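You operate a simulated robot arm through the tools that you are given. There is no shell and no other tool. Be economical: measure what you need, move in short steps, check, and stop when the job is done.

The job below is to be done with a simulated robot arm. You get a single attempt, and the scene is never put back.

## Task
Put the block labelled "72" from the landing boards in the hull on top of the yellow meter and the block that says "65" on the scrap piece there.

It is judged by the outcome, as a careful person would: the job done as asked, and still so three seconds after it is handed in. It fails if anything else is knocked over, pushed out of place, dropped, spilled or broken.

## Robot
A 7-joint arm with a two-finger parallel gripper, fixed in place. Base frame: the origin is at the foot of the arm, x ahead of it, y to its left, z up; the work surface is at about z = 0. Units: mm, rad, N and s.
With the tool pointing down near the work surface it reaches from about 240 to 620 mm from the base axis. Its first joint turns from -1.152 to 1.152 rad. Payload 2.6 kg.
Tool frame: the origin (TCP) lies between the finger pads and is the grasp point; the fingertips stand 30 mm ahead of it; z points along the fingers, y is the line along which they close. Largest opening 94 mm; finger width 28, thickness 10; the body of the gripper, 50 by 96 mm, starts 55 mm behind the TCP.
Orientation is told as [roll, pitch, yaw] about the base's x, y, z axes, in that order, counted from this pose: with the fingers straight down and closing along the base's y, the tool's x points along the base's -x, its y along +y and its z along -z.

## Interface
- The arm moves only by the tool drive_tool. Its argument "increments" is a list of rows, each a list of 3 entries, a list of its own where there are three numbers: the shift along the tool's x, y, z in mm, then the turn, a rotation vector about the tool's x, y, z in rad, then the closure in counts, from 0 (fully open) to 255 (shut). In form: [[[x, y, z], [ax, ay, az], hand], ...]. A call has 1 to 12 rows; each row shifts and turns the commanded pose from where the row before left it, along the tool's axes as they then stand. Rows are played at 5 a second. More than 50 mm and 0.15 rad between two rows, or a gripper value outside its range, and nothing of the call is played. Where a pose cannot be reached the arm comes as near as it can. A force on the tool above 40 N (or 10 N above the force at the start of the call, whichever is more), or a blocked arm, ends the call early, and 0.2 s more pass. The fingers move at their own pace (about 72 mm/s each) and stop on an object; they squeeze with about 44 N. The grip force told is the motor's: it shows also when the fingers shut on nothing. Time passes only in rows, and 0.2 s behind the last, so rows that do not move let the fingers close. It gives the time, the measured TCP pose, the force on the tool (base axes), the opening and the grip force at its end, in the units of the frame above (readings bear some noise).
- Cameras (640 x 400 px; columns grow to the right, rows downward): "scene" is fixed at [20.6, 428.2, 551.9]; the picture's right is [-0.86, -0.51, 0.00], its down [-0.34, 0.58, -0.74] and it looks along [0.38, -0.64, -0.68] (base axes); focal length 289 px, centre (320, 200). "wrist" rides on the gripper at [76, 14, -102] in the tool frame; the picture's right is [-0.18, 0.98, 0.00], its down [-0.75, -0.14, -0.64] and it looks along [-0.63, -0.12, 0.77] (tool axes); focal length 243 px, centre (320, 200). There is no depth. A picture from a camera that has moved, and an enlarged one, comes with that camera's place and axes in the base frame and with its lens.
- snapshot(camera): a new picture of that camera. The clock stands still meanwhile.
- close_up(camera, box): a new picture of the part [left, top, right, bottom] of that camera's present view, enlarged. The clock stands still meanwhile.
- job_done(): hands the job in; it is judged then, once.

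Go step by step. Nothing tells you positions but the pictures and the camera data: compare them with the known pose of the tool, close in by small moves and look again before you grip or let go. The budget is 90 turns and 46 pictures, counting those below and the enlarged ones. Unless the task says otherwise, let go and move clear before handing in, and close with one line.

The tools are called after "Request:" by a JSON object that holds its "method" and its "body". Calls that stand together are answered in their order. drive_tool: Moves the arm, as the interface text tells. Its arguments: {"type":"object","properties":{"increments":{"type":"array","items":{"type":"array"}}},"required":["increments"]} The other tools are called the same way: snapshot (camera) takes a picture; close_up (camera, box) takes an enlarged picture of a part of a camera's view; job_done () hands the job in.

At the start:

```text
clock: 0.0
eef_pos: [392.9, 34.5, 265.2]
ee_rot: [-0.001, 0.0, -0.003]
contact_force: [1.4, 0.5, -0.2]
finger_gap: 94.2
gripper_force: 0.0
```

scene: 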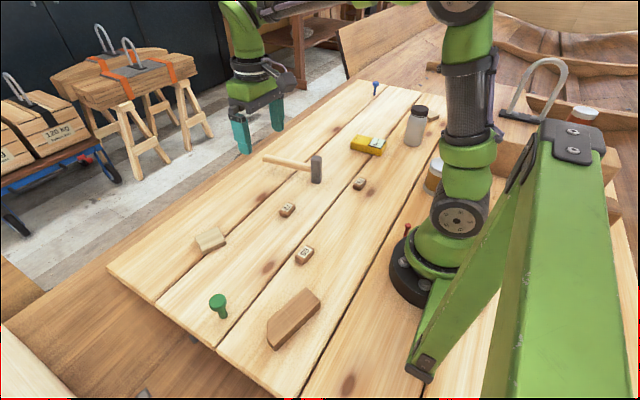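
wrist: 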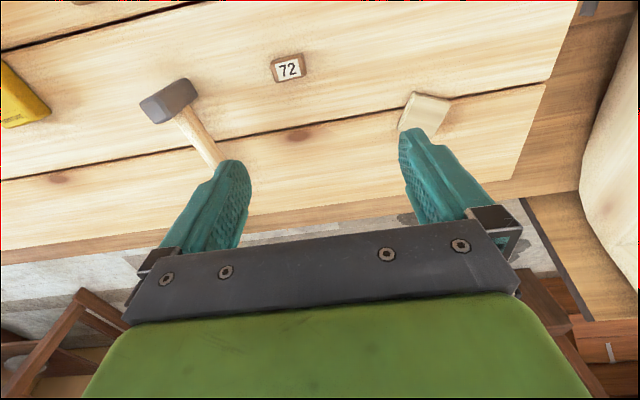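

I see three small blocks, a hammer, a yellow meter, a jar, wooden scraps and a green peg. I'll enlarge the relevant parts to read the labels.

Request:
{"method": "close_up", "body": {"camera": "scene", "box": [260, 120, 460, 245]}}

Request:
{"method": "close_up", "body": {"camera": "scene", "box": [180, 190, 380, 315]}}

```text
3.20 times, centred on (360, 182) of scene
camera zoom: at [20.6, 428.2, 551.9], right [-0.86, -0.51, 0.0], down [-0.34, 0.58, -0.74], along [0.38, -0.64, -0.68], focal length 926 px, centre (192, 256)
```

zoom: 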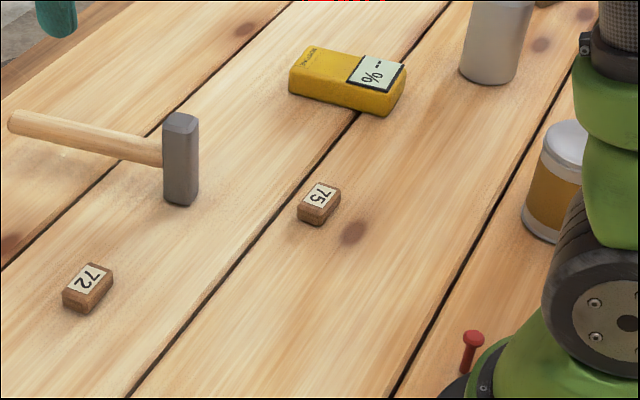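

```text
3.20 times, centred on (280, 252) of scene
camera zoom: at [20.6, 428.2, 551.9], right [-0.86, -0.51, 0.0], down [-0.34, 0.58, -0.74], along [0.38, -0.64, -0.68], focal length 926 px, centre (448, 32)
```

zoom: 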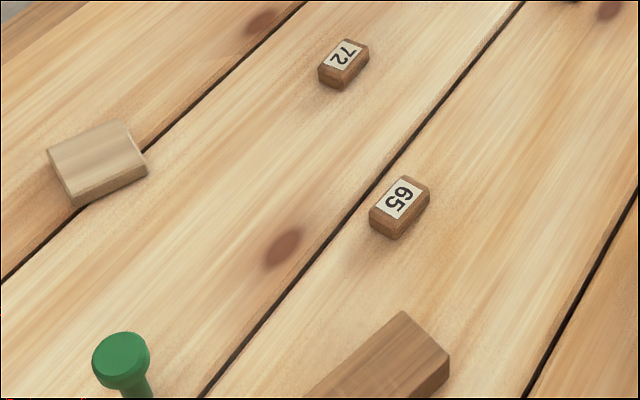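

Estimates: "72" near (378,-4), "65" near (261,91), meter near (318,-397), a light offcut near (478,174). I'll move above "72" and look closer, and examine the two wooden pieces.

Request:
{"method": "drive_tool", "body": {"increments": [[[5, -13, 40], [0, 0, 0], 0], [[5, -13, 40], [0, 0, 0], 0], [[5, -12, 40], [0, 0, 0], 0], [[0, 0, 0], [0, 0, 0], 0]]}}

Request:
{"method": "snapshot", "body": {"camera": "wrist"}}

Request:
{"method": "close_up", "body": {"camera": "scene", "box": [180, 215, 340, 365]}}

```text
clock: 1.0
eef_pos: [376.9, -3.0, 147.7]
ee_rot: [0.002, -0.001, -0.001]
contact_force: [0.8, 0.2, 0.2]
finger_gap: 94.1
gripper_force: 0.1
```

```text
41 pictures are left
camera wrist: at [301.2, 11.6, 249.5], right [0.19, 0.98, 0.0], down [0.75, -0.14, 0.64], along [0.63, -0.12, -0.77], focal length 243 px, centre (320, 200)
```

wrist: 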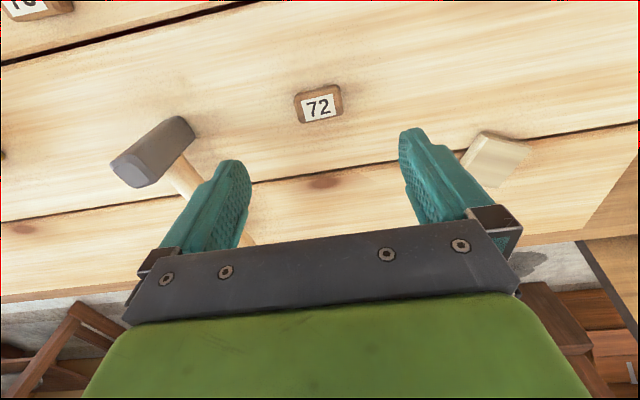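

```text
2.67 times, centred on (260, 290) of scene
camera zoom: at [20.6, 428.2, 551.9], right [-0.86, -0.51, 0.0], down [-0.34, 0.58, -0.74], along [0.38, -0.64, -0.68], focal length 772 px, centre (480, -40)
```

zoom: 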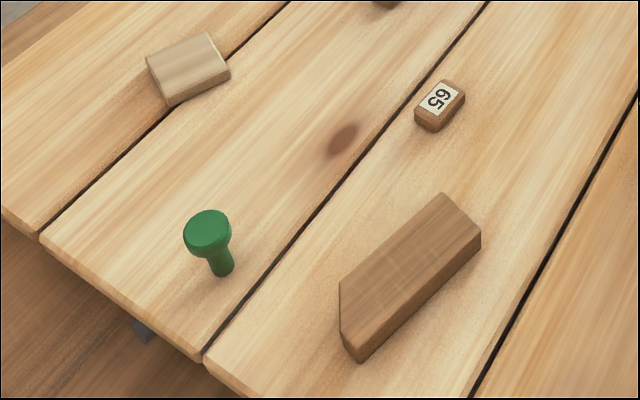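

"72" is nearly below the tool. Two wooden pieces could be the "scrap piece", so I'll look at both more closely before deciding.

Request:
{"method": "close_up", "body": {"camera": "scene", "box": [185, 215, 241, 260]}}

Request:
{"method": "close_up", "body": {"camera": "scene", "box": [255, 280, 335, 355]}}

Request:
{"method": "close_up", "body": {"camera": "wrist", "box": [270, 70, 370, 135]}}

```text
8.89 times, centred on (213, 238) of scene
camera zoom: at [20.6, 428.2, 551.9], right [-0.86, -0.51, 0.0], down [-0.34, 0.58, -0.74], along [0.38, -0.64, -0.68], focal length 2572 px, centre (1271, -133)
```

zoom: 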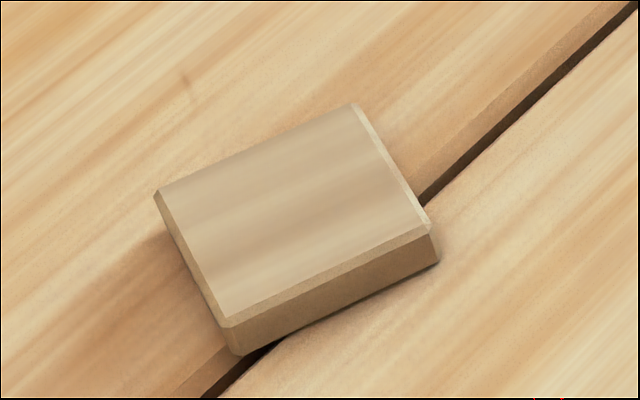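

```text
5.33 times, centred on (295, 318) of scene
camera zoom: at [20.6, 428.2, 551.9], right [-0.86, -0.51, 0.0], down [-0.34, 0.58, -0.74], along [0.38, -0.64, -0.68], focal length 1543 px, centre (453, -427)
```

zoom: 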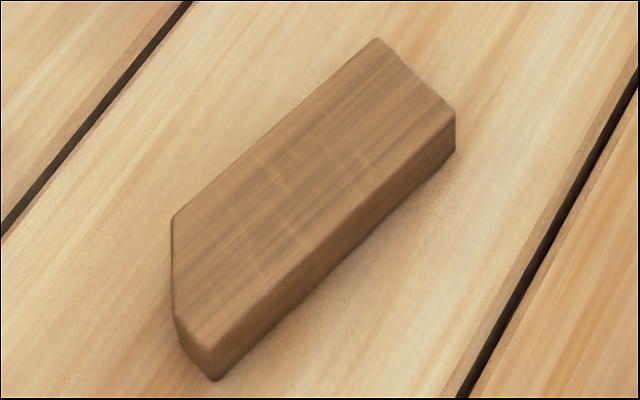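

```text
6.15 times, centred on (320, 102) of wrist
camera zoom: at [301.2, 11.6, 249.5], right [0.19, 0.98, 0.0], down [0.75, -0.14, 0.64], along [0.63, -0.12, -0.77], focal length 1493 px, centre (320, 800)
```

zoom: 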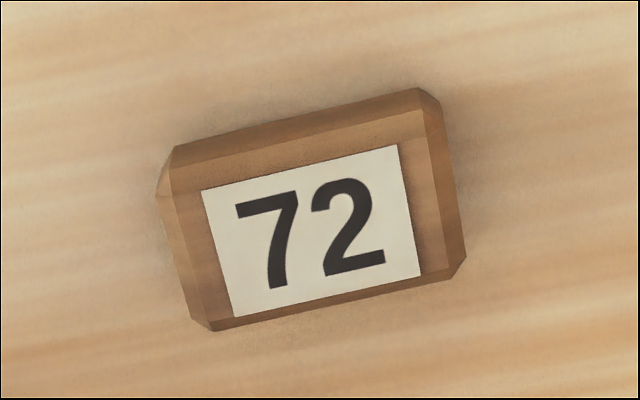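

The brown sawn, mitred piece looks like an offcut; the light one is a neat chamfered pad, and I'll check both again from above later. "72" sits at about (377.5,-4), aligned with the base axes, so I'll descend on it.

Request:
{"method": "drive_tool", "body": {"increments": [[[0, 0, 35], [0, 0, 0], 0], [[0, 0, 35], [0, 0, 0], 0], [[0, 0, 25], [0, 0, 0], 0], [[0, 0, 0], [0, 0, 0], 0]]}}

Request:
{"method": "snapshot", "body": {"camera": "wrist"}}

```text
clock: 2.0
eef_pos: [378.6, -1.9, 51.0]
ee_rot: [0.0, 0.0, -0.001]
contact_force: [0.0, -0.6, 0.1]
finger_gap: 94.1
gripper_force: 0.1
```

```text
36 pictures are left
camera wrist: at [302.6, 12.3, 152.9], right [0.19, 0.98, 0.0], down [0.75, -0.14, 0.64], along [0.63, -0.12, -0.77], focal length 243 px, centre (320, 200)
```

wrist: 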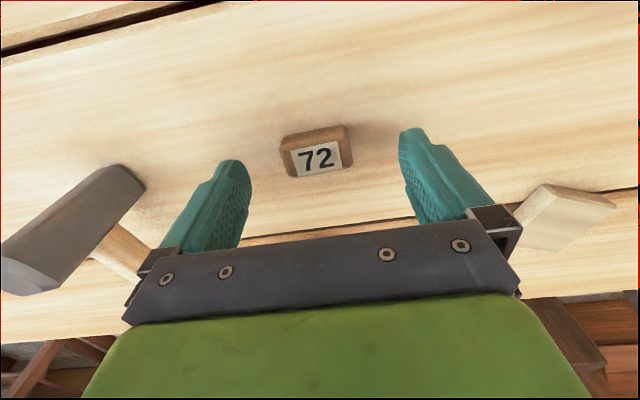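

The block is centred between the fingers to within a couple of millimetres. I'll lower to z≈35 and close.

Request:
{"method": "drive_tool", "body": {"increments": [[[0, -2, 8], [0, 0, 0], 0], [[0, 0, 8], [0, 0, 0], 0], [[0, 0, 0], [0, 0, 0], 0], [[0, 0, 0], [0, 0, 0], 255], [[0, 0, 0], [0, 0, 0], 255], [[0, 0, 0], [0, 0, 0], 255], [[0, 0, 0], [0, 0, 0], 255]]}}

Request:
{"method": "snapshot", "body": {"camera": "wrist"}}

```text
clock: 3.6
eef_pos: [378.9, -4.9, 35.0]
ee_rot: [0.0, 0.001, 0.001]
contact_force: [-0.2, -0.2, 0.2]
finger_gap: 43.0
gripper_force: 44.2
```

```text
35 pictures are left
camera wrist: at [302.4, 9.9, 137.3], right [0.18, 0.98, 0.0], down [0.75, -0.14, 0.64], along [0.63, -0.12, -0.77], focal length 243 px, centre (320, 200)
```

wrist: 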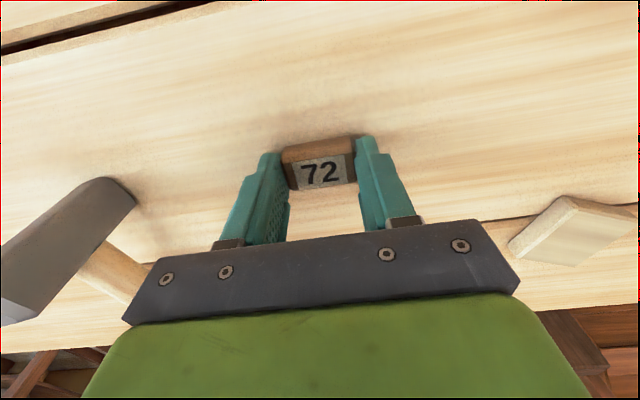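

"72" is gripped (gap 43). I'll lift it straight up and carry it over towards the meter.

Request:
{"method": "drive_tool", "body": {"increments": [[[0, 0, -20], [0, 0, 0], 255], [[0, 0, -45], [0, 0, 0], 255], [[0, 0, -45], [0, 0, 0], 255], [[0, 0, -45], [0, 0, 0], 255], [[5, -35, 0], [0, 0, 0], 255], [[7, -45, 0], [0, 0, 0], 255], [[7, -45, 0], [0, 0, 0], 255], [[7, -45, 0], [0, 0, 0], 255], [[7, -45, 0], [0, 0, 0], 255], [[7, -45, 0], [0, 0, 0], 255], [[7, -45, 0], [0, 0, 0], 255], [[0, 0, 0], [0, 0, 0], 255]]}}

Request:
{"method": "snapshot", "body": {"camera": "wrist"}}

```text
clock: 6.2
eef_pos: [329.0, -310.2, 188.1]
ee_rot: [0.0, 0.0, -0.001]
contact_force: [-0.4, -0.1, 0.3]
finger_gap: 43.1
gripper_force: 44.2
```

```text
34 pictures are left
camera wrist: at [253.0, -295.8, 290.6], right [0.18, 0.98, 0.0], down [0.75, -0.14, 0.64], along [0.63, -0.12, -0.77], focal length 243 px, centre (320, 200)
```

wrist: 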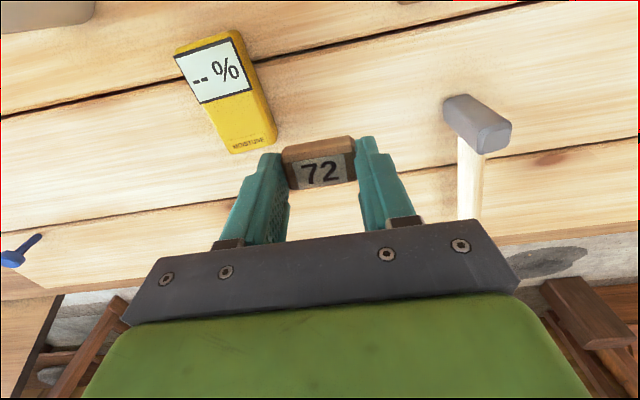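

The meter's centre is near (318,-403), long axis along x with yaw about +0.1. I'll move above it, turn slightly, and lower to z≈120.

Request:
{"method": "drive_tool", "body": {"increments": [[[4, -45, 0], [0, 0, 0], 255], [[4, -45, 0], [0, 0, 0], 255], [[3, -3, 30], [0, 0, -0.1], 255], [[0, 0, 38], [0, 0, 0], 255], [[0, 0, 0], [0, 0, 0], 255]]}}

Request:
{"method": "snapshot", "body": {"camera": "wrist"}}

Request:
{"method": "close_up", "body": {"camera": "scene", "box": [320, 90, 420, 165]}}

```text
clock: 7.4
eef_pos: [318.3, -401.5, 122.8]
ee_rot: [-0.001, 0.0, 0.099]
contact_force: [-0.2, -0.3, 0.2]
finger_gap: 43.1
gripper_force: 44.3
```

```text
33 pictures are left
camera wrist: at [241.2, -393.5, 224.8], right [0.09, 1.0, 0.0], down [0.76, -0.07, 0.64], along [0.64, -0.06, -0.77], focal length 243 px, centre (320, 200)
```

wrist: 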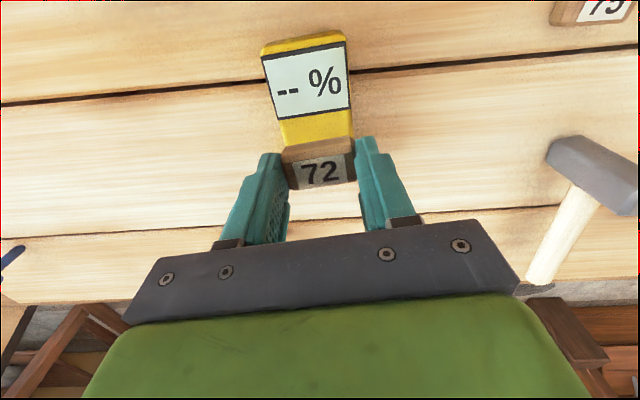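

```text
5.33 times, centred on (370, 128) of scene
camera zoom: at [20.6, 428.2, 551.9], right [-0.86, -0.51, 0.0], down [-0.34, 0.58, -0.74], along [0.38, -0.64, -0.68], focal length 1543 px, centre (53, 587)
```

zoom: 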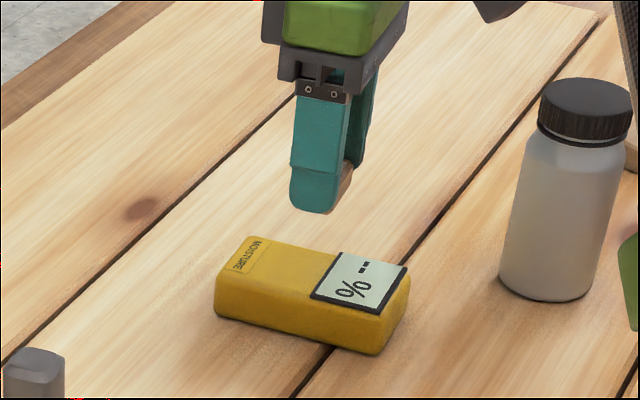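

The tool is centred over the meter (top at about z=26). I'll lower to about z=68 and check the height.

Request:
{"method": "drive_tool", "body": {"increments": [[[0, 0, 30], [0, 0, 0], 255], [[0, 0, 24], [0, 0, 0], 255], [[0, 0, 0], [0, 0, 0], 255]]}}

Request:
{"method": "close_up", "body": {"camera": "scene", "box": [340, 115, 400, 160]}}

```text
clock: 8.2
eef_pos: [318.5, -403.2, 67.0]
ee_rot: [-0.001, -0.002, 0.101]
contact_force: [-0.7, 0.1, 1.3]
finger_gap: 43.1
gripper_force: 44.1
```

```text
8.89 times, centred on (370, 138) of scene
camera zoom: at [20.6, 428.2, 551.9], right [-0.86, -0.51, 0.0], down [-0.34, 0.58, -0.74], along [0.38, -0.64, -0.67], focal length 2572 px, centre (-124, 756)
```

zoom: 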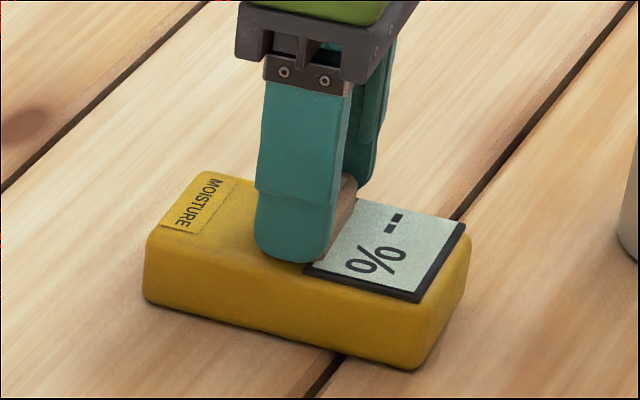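

The force hint suggests it's nearly touching, but the block straddles the display's rim. I'll raise slightly, shift 15 mm to the flat yellow part, and lower in small steps.

Request:
{"method": "drive_tool", "body": {"increments": [[[0, 0, -6], [0, 0, 0], 255], [[-15, 0, 0], [0, 0, 0], 255], [[0, 0, 0], [0, 0, 0], 255], [[0, 0, 5], [0, 0, 0], 255], [[0, 0, 0], [0, 0, 0], 255]]}}

```text
clock: 9.4
eef_pos: [333.6, -402.0, 68.0]
ee_rot: [-0.001, 0.001, 0.1]
contact_force: [1.1, 0.3, -0.3]
finger_gap: 42.8
gripper_force: 43.5
```

Request:
{"method": "drive_tool", "body": {"increments": [[[0, 0, 2], [0, 0, 0], 255], [[0, 0, 0], [0, 0, 0], 255]]}}

Request:
{"method": "close_up", "body": {"camera": "wrist", "box": [240, 90, 400, 215]}}

```text
clock: 10.0
eef_pos: [335.1, -401.9, 66.9]
ee_rot: [-0.001, -0.002, 0.101]
contact_force: [-1.8, 2.2, 15.5]
finger_gap: 43.0
gripper_force: 43.5
```

```text
3.20 times, centred on (320, 152) of wrist
camera zoom: at [256.7, -394.6, 169.5], right [0.09, 1.0, 0.0], down [0.76, -0.06, 0.64], along [0.64, -0.06, -0.76], focal length 776 px, centre (320, 352)
```

zoom: 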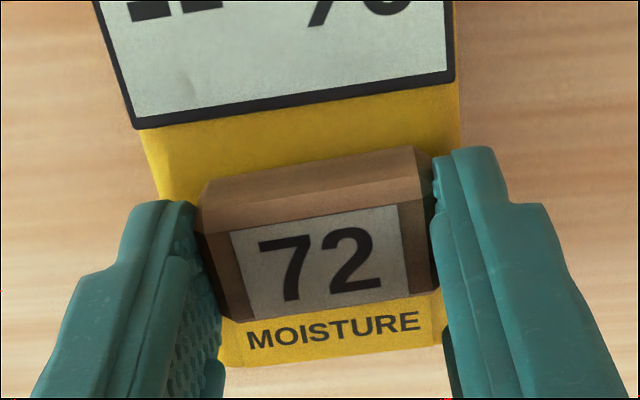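

Contact is felt (15 N), so the block rests on the meter. I'll relieve the pressure slightly, open, and rise.

Request:
{"method": "drive_tool", "body": {"increments": [[[0, 0, -1], [0, 0, 0], 255], [[0, 0, 0], [0, 0, 0], 90], [[0, 0, 0], [0, 0, 0], 60], [[0, 0, 0], [0, 0, 0], 60], [[0, 0, -25], [0, 0, 0], 60], [[0, 0, -45], [0, 0, 0], 60], [[0, 0, -45], [0, 0, 0], 60], [[0, 0, 0], [0, 0, 0], 0]]}}

Request:
{"method": "snapshot", "body": {"camera": "wrist"}}

Request:
{"method": "close_up", "body": {"camera": "scene", "box": [320, 100, 420, 165]}}

```text
clock: 11.8
eef_pos: [332.9, -404.0, 183.8]
ee_rot: [0.0, 0.0, 0.099]
contact_force: [-0.1, 0.8, -0.4]
finger_gap: 93.9
gripper_force: 0.1
```

```text
29 pictures are left
camera wrist: at [255.5, -395.3, 286.6], right [0.09, 1.0, 0.0], down [0.76, -0.07, 0.64], along [0.64, -0.06, -0.77], focal length 243 px, centre (320, 200)
```

wrist: 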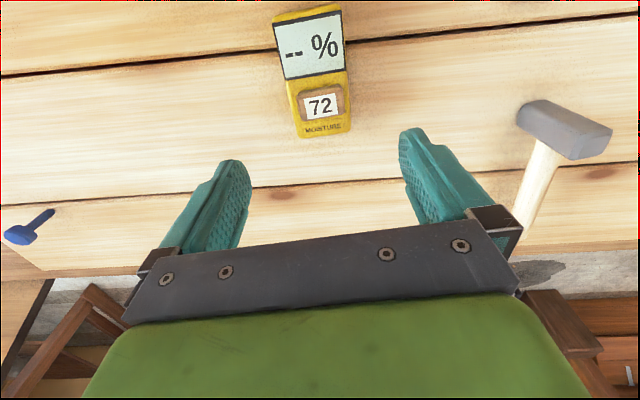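

```text
6.15 times, centred on (370, 132) of scene
camera zoom: at [20.6, 428.2, 551.9], right [-0.86, -0.51, 0.0], down [-0.34, 0.58, -0.74], along [0.38, -0.64, -0.68], focal length 1781 px, centre (12, 615)
```

zoom: 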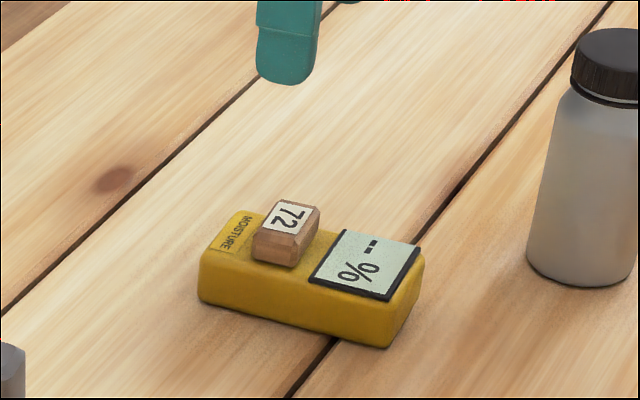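

"72" rests flat on the meter. Now I travel back to the area above "65".

Request:
{"method": "drive_tool", "body": {"increments": [[[0, 0, 0], [0, 0, 0.1], 0], [[0, 45, 0], [0, 0, 0], 0], [[0, 45, 0], [0, 0, 0], 0], [[0, 45, 0], [0, 0, 0], 0], [[0, 45, 0], [0, 0, 0], 0], [[0, 45, 0], [0, 0, 0], 0], [[0, 45, 0], [0, 0, 0], 0], [[0, 45, 0], [0, 0, 0], 0], [[0, 45, 0], [0, 0, 0], 0], [[0, 45, 0], [0, 0, 0], 0], [[0, 45, 0], [0, 0, 0], 0], [[0, 45, 0], [0, 0, 0], 0]]}}

Request:
{"method": "snapshot", "body": {"camera": "wrist"}}

```text
clock: 14.4
eef_pos: [335.8, 93.3, 183.7]
ee_rot: [-0.002, 0.002, -0.002]
contact_force: [0.9, 0.2, 0.9]
finger_gap: 94.1
gripper_force: 0.1
```

```text
27 pictures are left
camera wrist: at [260.5, 108.9, 286.0], right [0.19, 0.98, 0.0], down [0.75, -0.14, 0.64], along [0.63, -0.12, -0.77], focal length 243 px, centre (320, 200)
```

wrist: 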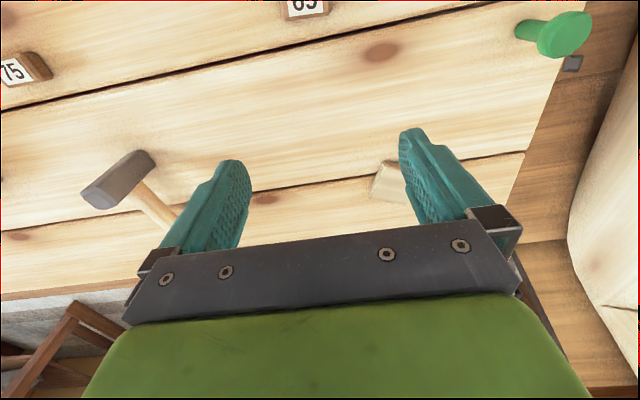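

"65" is at the top edge of the view. I move inward above it and down some.

Request:
{"method": "drive_tool", "body": {"increments": [[[37, 0, 0], [0, 0, 0], 0], [[36, 0, 20], [0, 0, 0], 0], [[0, 0, 20], [0, 0, 0], 0], [[0, 0, 0], [0, 0, 0], 0]]}}

Request:
{"method": "snapshot", "body": {"camera": "wrist"}}

Request:
{"method": "close_up", "body": {"camera": "wrist", "box": [270, 70, 370, 135]}}

```text
clock: 15.4
eef_pos: [263.3, 91.9, 144.2]
ee_rot: [0.0, 0.001, -0.002]
contact_force: [-0.8, -0.9, 0.4]
finger_gap: 94.4
gripper_force: 0.1
```

```text
26 pictures are left
camera wrist: at [187.1, 107.3, 245.8], right [0.18, 0.98, 0.0], down [0.75, -0.14, 0.64], along [0.63, -0.12, -0.77], focal length 243 px, centre (320, 200)
```

wrist: 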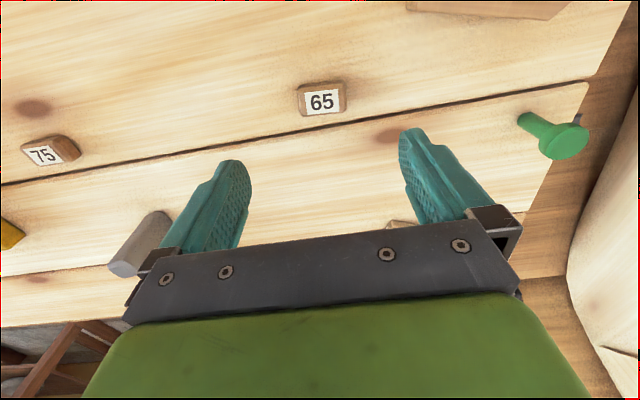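

```text
6.15 times, centred on (320, 102) of wrist
camera zoom: at [187.1, 107.3, 245.8], right [0.18, 0.98, 0.0], down [0.75, -0.14, 0.64], along [0.63, -0.12, -0.77], focal length 1493 px, centre (320, 800)
```

zoom: 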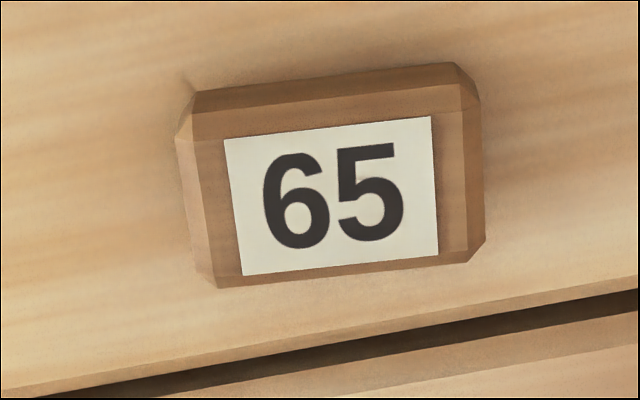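

"65" is centred near (257,95.5) with a yaw of about -0.09. I align and descend to z≈50 for a check.

Request:
{"method": "drive_tool", "body": {"increments": [[[6, 3.5, 30], [0, 0, 0], 0], [[0, 0, 35], [0, 0, 0.09], 0], [[0, 0, 29], [0, 0, 0], 0], [[0, 0, 0], [0, 0, 0], 0]]}}

Request:
{"method": "snapshot", "body": {"camera": "wrist"}}

```text
clock: 16.4
eef_pos: [254.4, 96.7, 48.3]
ee_rot: [0.0, 0.001, -0.09]
contact_force: [-0.7, 0.8, -0.3]
finger_gap: 94.0
gripper_force: 0.1
```

```text
24 pictures are left
camera wrist: at [179.4, 118.8, 151.0], right [0.27, 0.96, 0.0], down [0.74, -0.21, 0.64], along [0.62, -0.18, -0.77], focal length 243 px, centre (320, 200)
```

wrist: 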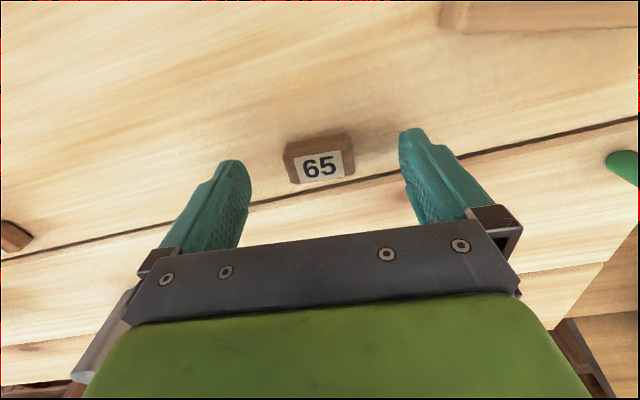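

The block is about 4 mm further in x than the tool. I correct, lower to z≈35 and grip.

Request:
{"method": "drive_tool", "body": {"increments": [[[-4, 0, 6], [0, 0, 0], 0], [[0, 0, 7], [0, 0, 0], 0], [[0, 0, 0], [0, 0, 0], 0], [[0, 0, 0], [0, 0, 0], 255], [[0, 0, 0], [0, 0, 0], 255], [[0, 0, 0], [0, 0, 0], 255], [[0, 0, 0], [0, 0, 0], 255]]}}

Request:
{"method": "snapshot", "body": {"camera": "wrist"}}

```text
clock: 18.0
eef_pos: [259.5, 97.3, 35.2]
ee_rot: [-0.001, 0.001, -0.091]
contact_force: [-1.0, 0.4, 1.7]
finger_gap: 43.1
gripper_force: 44.1
```

```text
23 pictures are left
camera wrist: at [184.1, 118.4, 138.2], right [0.27, 0.96, 0.0], down [0.74, -0.21, 0.64], along [0.62, -0.17, -0.77], focal length 243 px, centre (320, 200)
```

wrist: 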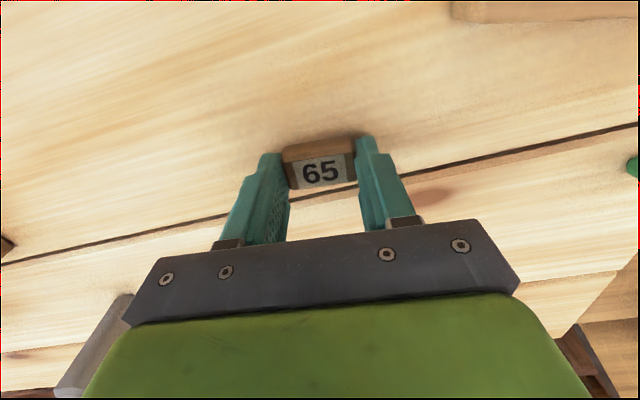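

"65" is gripped. I lift it and take a look from above at the light piece to settle which one is the scrap.

Request:
{"method": "drive_tool", "body": {"increments": [[[0, 0, -20], [0, 0, 0], 255], [[0, 0, -45], [0, 0, 0], 255], [[0, 0, -45], [0, 0, 0], 255], [[0, 0, -45], [0, 0, 0], 255], [[-45, 0, 0], [0, 0, 0], 255], [[-45, 0, 0], [0, 0, 0], 255], [[-40, 0, 0], [0, 0, 0], 255], [[0, 0, 0], [0, 0, 0], 255]]}}

Request:
{"method": "snapshot", "body": {"camera": "wrist"}}

```text
clock: 19.8
eef_pos: [389.5, 83.4, 190.6]
ee_rot: [-0.001, 0.0, -0.091]
contact_force: [-0.4, -0.3, -0.2]
finger_gap: 43.2
gripper_force: 44.1
```

```text
22 pictures are left
camera wrist: at [314.3, 105.9, 293.0], right [0.27, 0.96, 0.0], down [0.74, -0.21, 0.64], along [0.62, -0.17, -0.77], focal length 243 px, centre (320, 200)
```

wrist: 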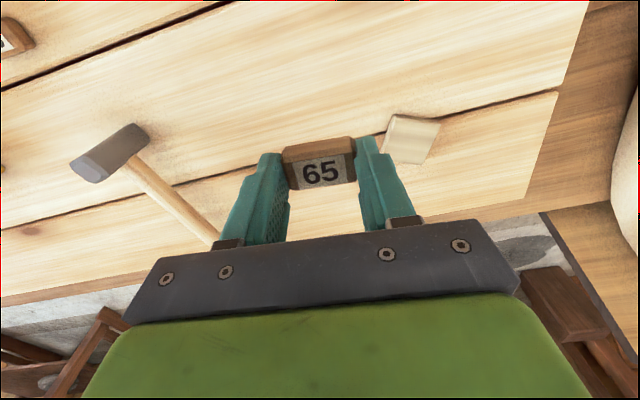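

Request:
{"method": "close_up", "body": {"camera": "wrist", "box": [370, 95, 460, 180]}}

Request:
{"method": "drive_tool", "body": {"increments": [[[45, 0, 0], [0, 0, 0], 255], [[45, 20, 0], [0, 0, 0.06], 255], [[40, 40, 0], [0, 0, 0.07], 255], [[10, 25, 0], [0, 0, 0], 255], [[0, 0, 0], [0, 0, 0], 255]]}}

Request:
{"method": "snapshot", "body": {"camera": "wrist"}}

```text
4.71 times, centred on (415, 138) of wrist
camera zoom: at [314.3, 105.9, 293.0], right [0.27, 0.96, 0.0], down [0.74, -0.21, 0.64], along [0.62, -0.17, -0.77], focal length 1142 px, centre (-127, 494)
```

zoom: 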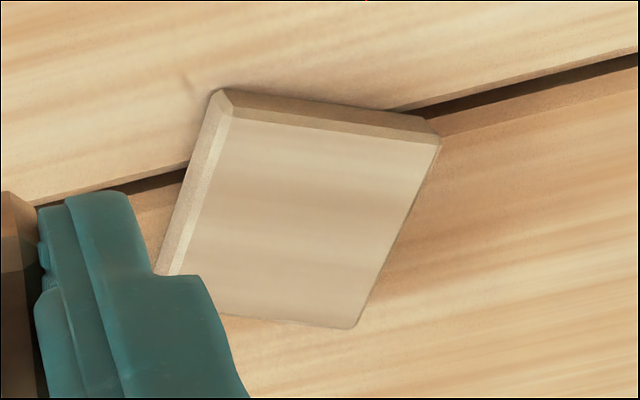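

```text
refused: row 3 steps farther than a row can; nothing moved
```

```text
20 pictures are left
camera wrist: at [314.3, 105.9, 293.0], right [0.27, 0.96, 0.0], down [0.74, -0.21, 0.64], along [0.62, -0.17, -0.77], focal length 243 px, centre (320, 200)
```

wrist: 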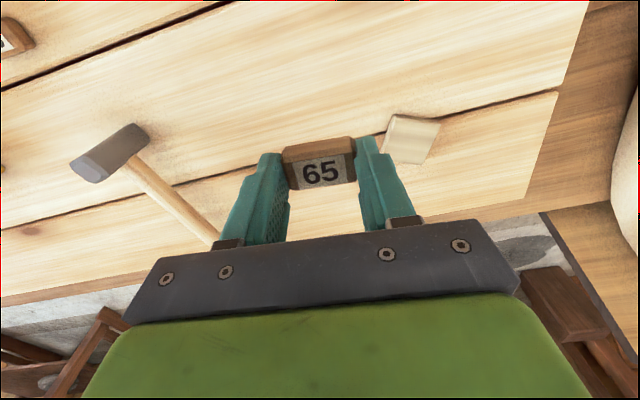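

The light piece is a neat chamfered pad, while the brown one is an irregular, saw-marked offcut; I take the brown one as the scrap. Now I move above its centre near (201,228).

Request:
{"method": "drive_tool", "body": {"increments": [[[40, 25, 0], [0, 0, 0], 255], [[40, 25, 0], [0, 0, 0], 255], [[40, 25, 0], [0, 0, 0], 255], [[40, 25, 0], [0, 0, 0], 255], [[20, 13, 0], [0, 0, 0.06], 255], [[0, 0, 0], [0, 0, 0.07], 255], [[0, 0, 0], [0, 0, 0], 255]]}}

Request:
{"method": "snapshot", "body": {"camera": "wrist"}}

```text
clock: 21.4
eef_pos: [220.9, 211.5, 190.0]
ee_rot: [0.0, -0.001, -0.222]
contact_force: [0.2, 0.4, -0.1]
finger_gap: 43.1
gripper_force: 44.3
```

```text
19 pictures are left
camera wrist: at [149.1, 243.8, 293.5], right [0.4, 0.92, 0.0], down [0.7, -0.3, 0.64], along [0.59, -0.25, -0.77], focal length 243 px, centre (320, 200)
```

wrist: 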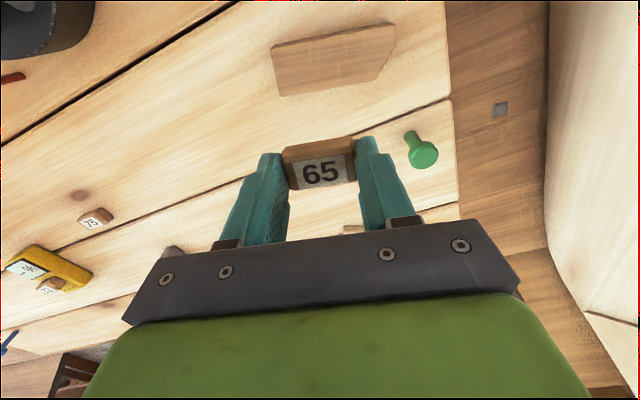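

The offcut's centre is near (199,233). I move over it and lower to z≈110.

Request:
{"method": "drive_tool", "body": {"increments": [[[25, 15, 0], [0, 0, 0], 255], [[0, 0, 40], [0, 0, 0], 255], [[0, 0, 40], [0, 0, 0], 255], [[0, 0, 0], [0, 0, 0], 255]]}}

Request:
{"method": "snapshot", "body": {"camera": "wrist"}}

Request:
{"method": "close_up", "body": {"camera": "scene", "box": [225, 230, 385, 355]}}

```text
clock: 22.4
eef_pos: [200.5, 231.2, 110.1]
ee_rot: [0.0, 0.0, -0.223]
contact_force: [0.0, 1.3, -1.2]
finger_gap: 43.3
gripper_force: 43.5
```

```text
18 pictures are left
camera wrist: at [128.8, 263.6, 213.0], right [0.4, 0.92, 0.0], down [0.7, -0.3, 0.64], along [0.59, -0.25, -0.77], focal length 243 px, centre (320, 200)
```

wrist: 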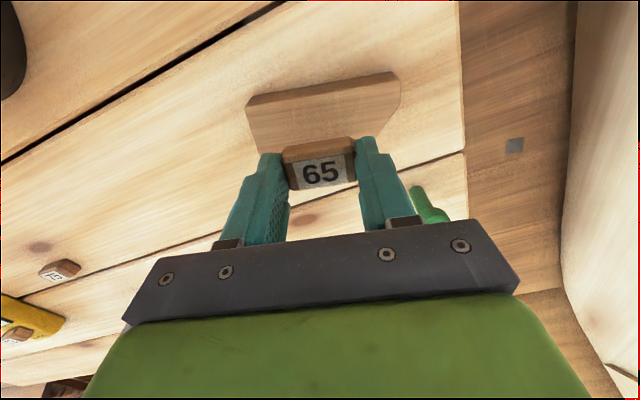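

```text
3.20 times, centred on (305, 292) of scene
camera zoom: at [20.6, 428.2, 551.9], right [-0.86, -0.51, 0.0], down [-0.34, 0.58, -0.74], along [0.38, -0.64, -0.68], focal length 926 px, centre (368, -96)
```

zoom: 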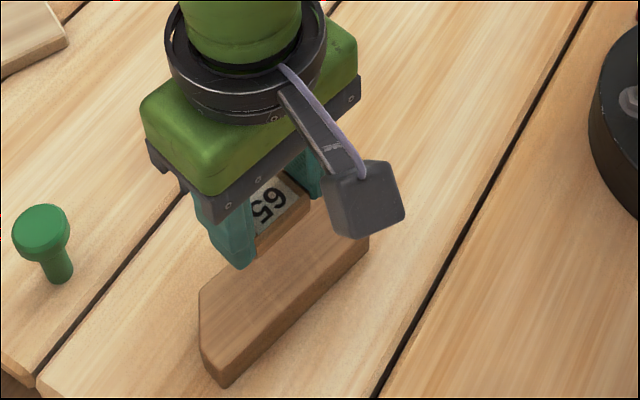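

The tool is centred over the offcut. I lower to about z=68, then step down to contact.

Request:
{"method": "drive_tool", "body": {"increments": [[[0, 0, 22], [0, 0, 0], 255], [[0, 0, 20], [0, 0, 0], 255], [[0, 0, 0], [0, 0, 0], 255]]}}

Request:
{"method": "close_up", "body": {"camera": "scene", "box": [255, 275, 335, 345]}}

```text
clock: 23.2
eef_pos: [199.9, 232.8, 68.5]
ee_rot: [0.0, -0.002, -0.22]
contact_force: [0.0, 0.7, -0.4]
finger_gap: 43.1
gripper_force: 44.1
```

```text
5.71 times, centred on (295, 310) of scene
camera zoom: at [20.6, 428.2, 551.9], right [-0.86, -0.51, 0.0], down [-0.34, 0.58, -0.74], along [0.38, -0.64, -0.68], focal length 1654 px, centre (463, -429)
```

zoom: 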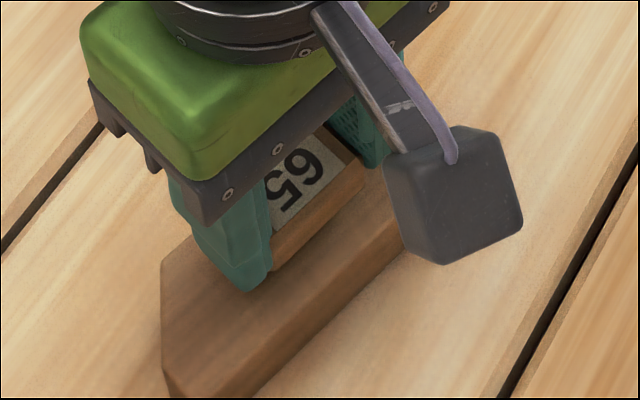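

Request:
{"method": "drive_tool", "body": {"increments": [[[0, 0, 2], [0, 0, 0], 255], [[0, 0, 2], [0, 0, 0], 255], [[0, 0, 0], [0, 0, 0], 255]]}}

```text
clock: 24.0
eef_pos: [199.8, 233.7, 65.2]
ee_rot: [-0.001, -0.001, -0.221]
contact_force: [-0.8, 0.0, 0.2]
finger_gap: 43.4
gripper_force: 44.0
```

No contact yet at z=65; I continue in small steps.

Request:
{"method": "drive_tool", "body": {"increments": [[[0, 0, 1.5], [0, 0, 0], 255], [[0, 0, 1.5], [0, 0, 0], 255], [[0, 0, 0], [0, 0, 0], 255]]}}

```text
clock: 24.7
eef_pos: [199.7, 235.1, 63.6]
ee_rot: [0.002, -0.002, -0.224]
contact_force: [-1.2, -2.8, 9.7]
finger_gap: 43.0
gripper_force: 44.2
stopped in row 3: the force on the tool passed its limit (the readings are from after the stop); the commanded pose is now the measured one
```

Contact is made, so I open and rise straight up.

Request:
{"method": "drive_tool", "body": {"increments": [[[0, 0, 0], [0, 0, 0], 255], [[0, 0, 0], [0, 0, 0], 90], [[0, 0, 0], [0, 0, 0], 60], [[0, 0, 0], [0, 0, 0], 60], [[0, 0, -25], [0, 0, 0], 60], [[0, 0, -45], [0, 0, 0], 60], [[0, 0, -45], [0, 0, 0], 60], [[-40, 0, -10], [0, 0, 0], 60], [[-40, -20, 0], [0, 0, 0], 60], [[-40, -20, 0], [0, 0, 0], 60], [[0, 0, 0], [0, 0, 0], 60]]}}

Request:
{"method": "snapshot", "body": {"camera": "scene"}}

Request:
{"method": "close_up", "body": {"camera": "scene", "box": [245, 265, 345, 355]}}

```text
clock: 27.1
eef_pos: [306.8, 167.8, 191.6]
ee_rot: [0.002, -0.002, -0.224]
contact_force: [0.0, 0.1, -0.2]
finger_gap: 71.7
gripper_force: 0.1
```

```text
15 pictures are left
```

scene: 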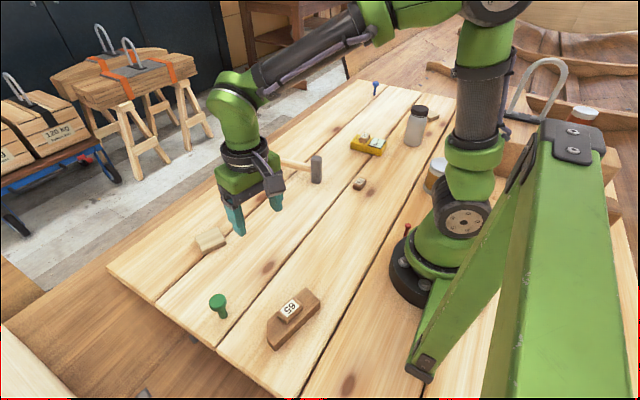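

```text
4.44 times, centred on (295, 310) of scene
camera zoom: at [20.6, 428.2, 551.9], right [-0.86, -0.51, 0.0], down [-0.34, 0.58, -0.74], along [0.38, -0.64, -0.68], focal length 1286 px, centre (431, -289)
```

zoom: 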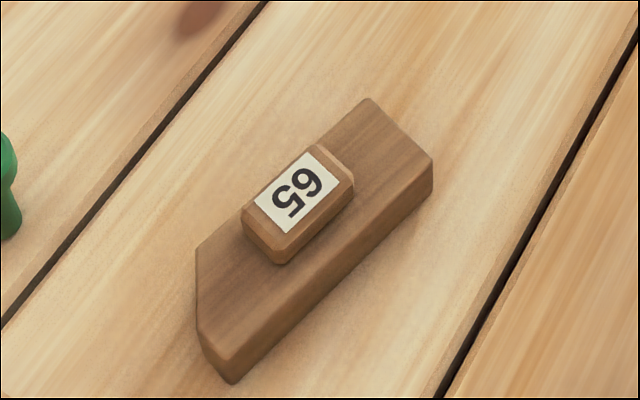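

Both blocks rest flat where they belong, nothing else has moved, and the arm is clear, so I hand in.

Request:
{"method": "job_done", "body": {}}

```text
The job is handed in.
```

Block "72" is on top of the yellow meter and block "65" is on the scrap piece, which I took to be the brown sawn offcut rather than the neat light pad; the job is handed in, and the arm is clear.
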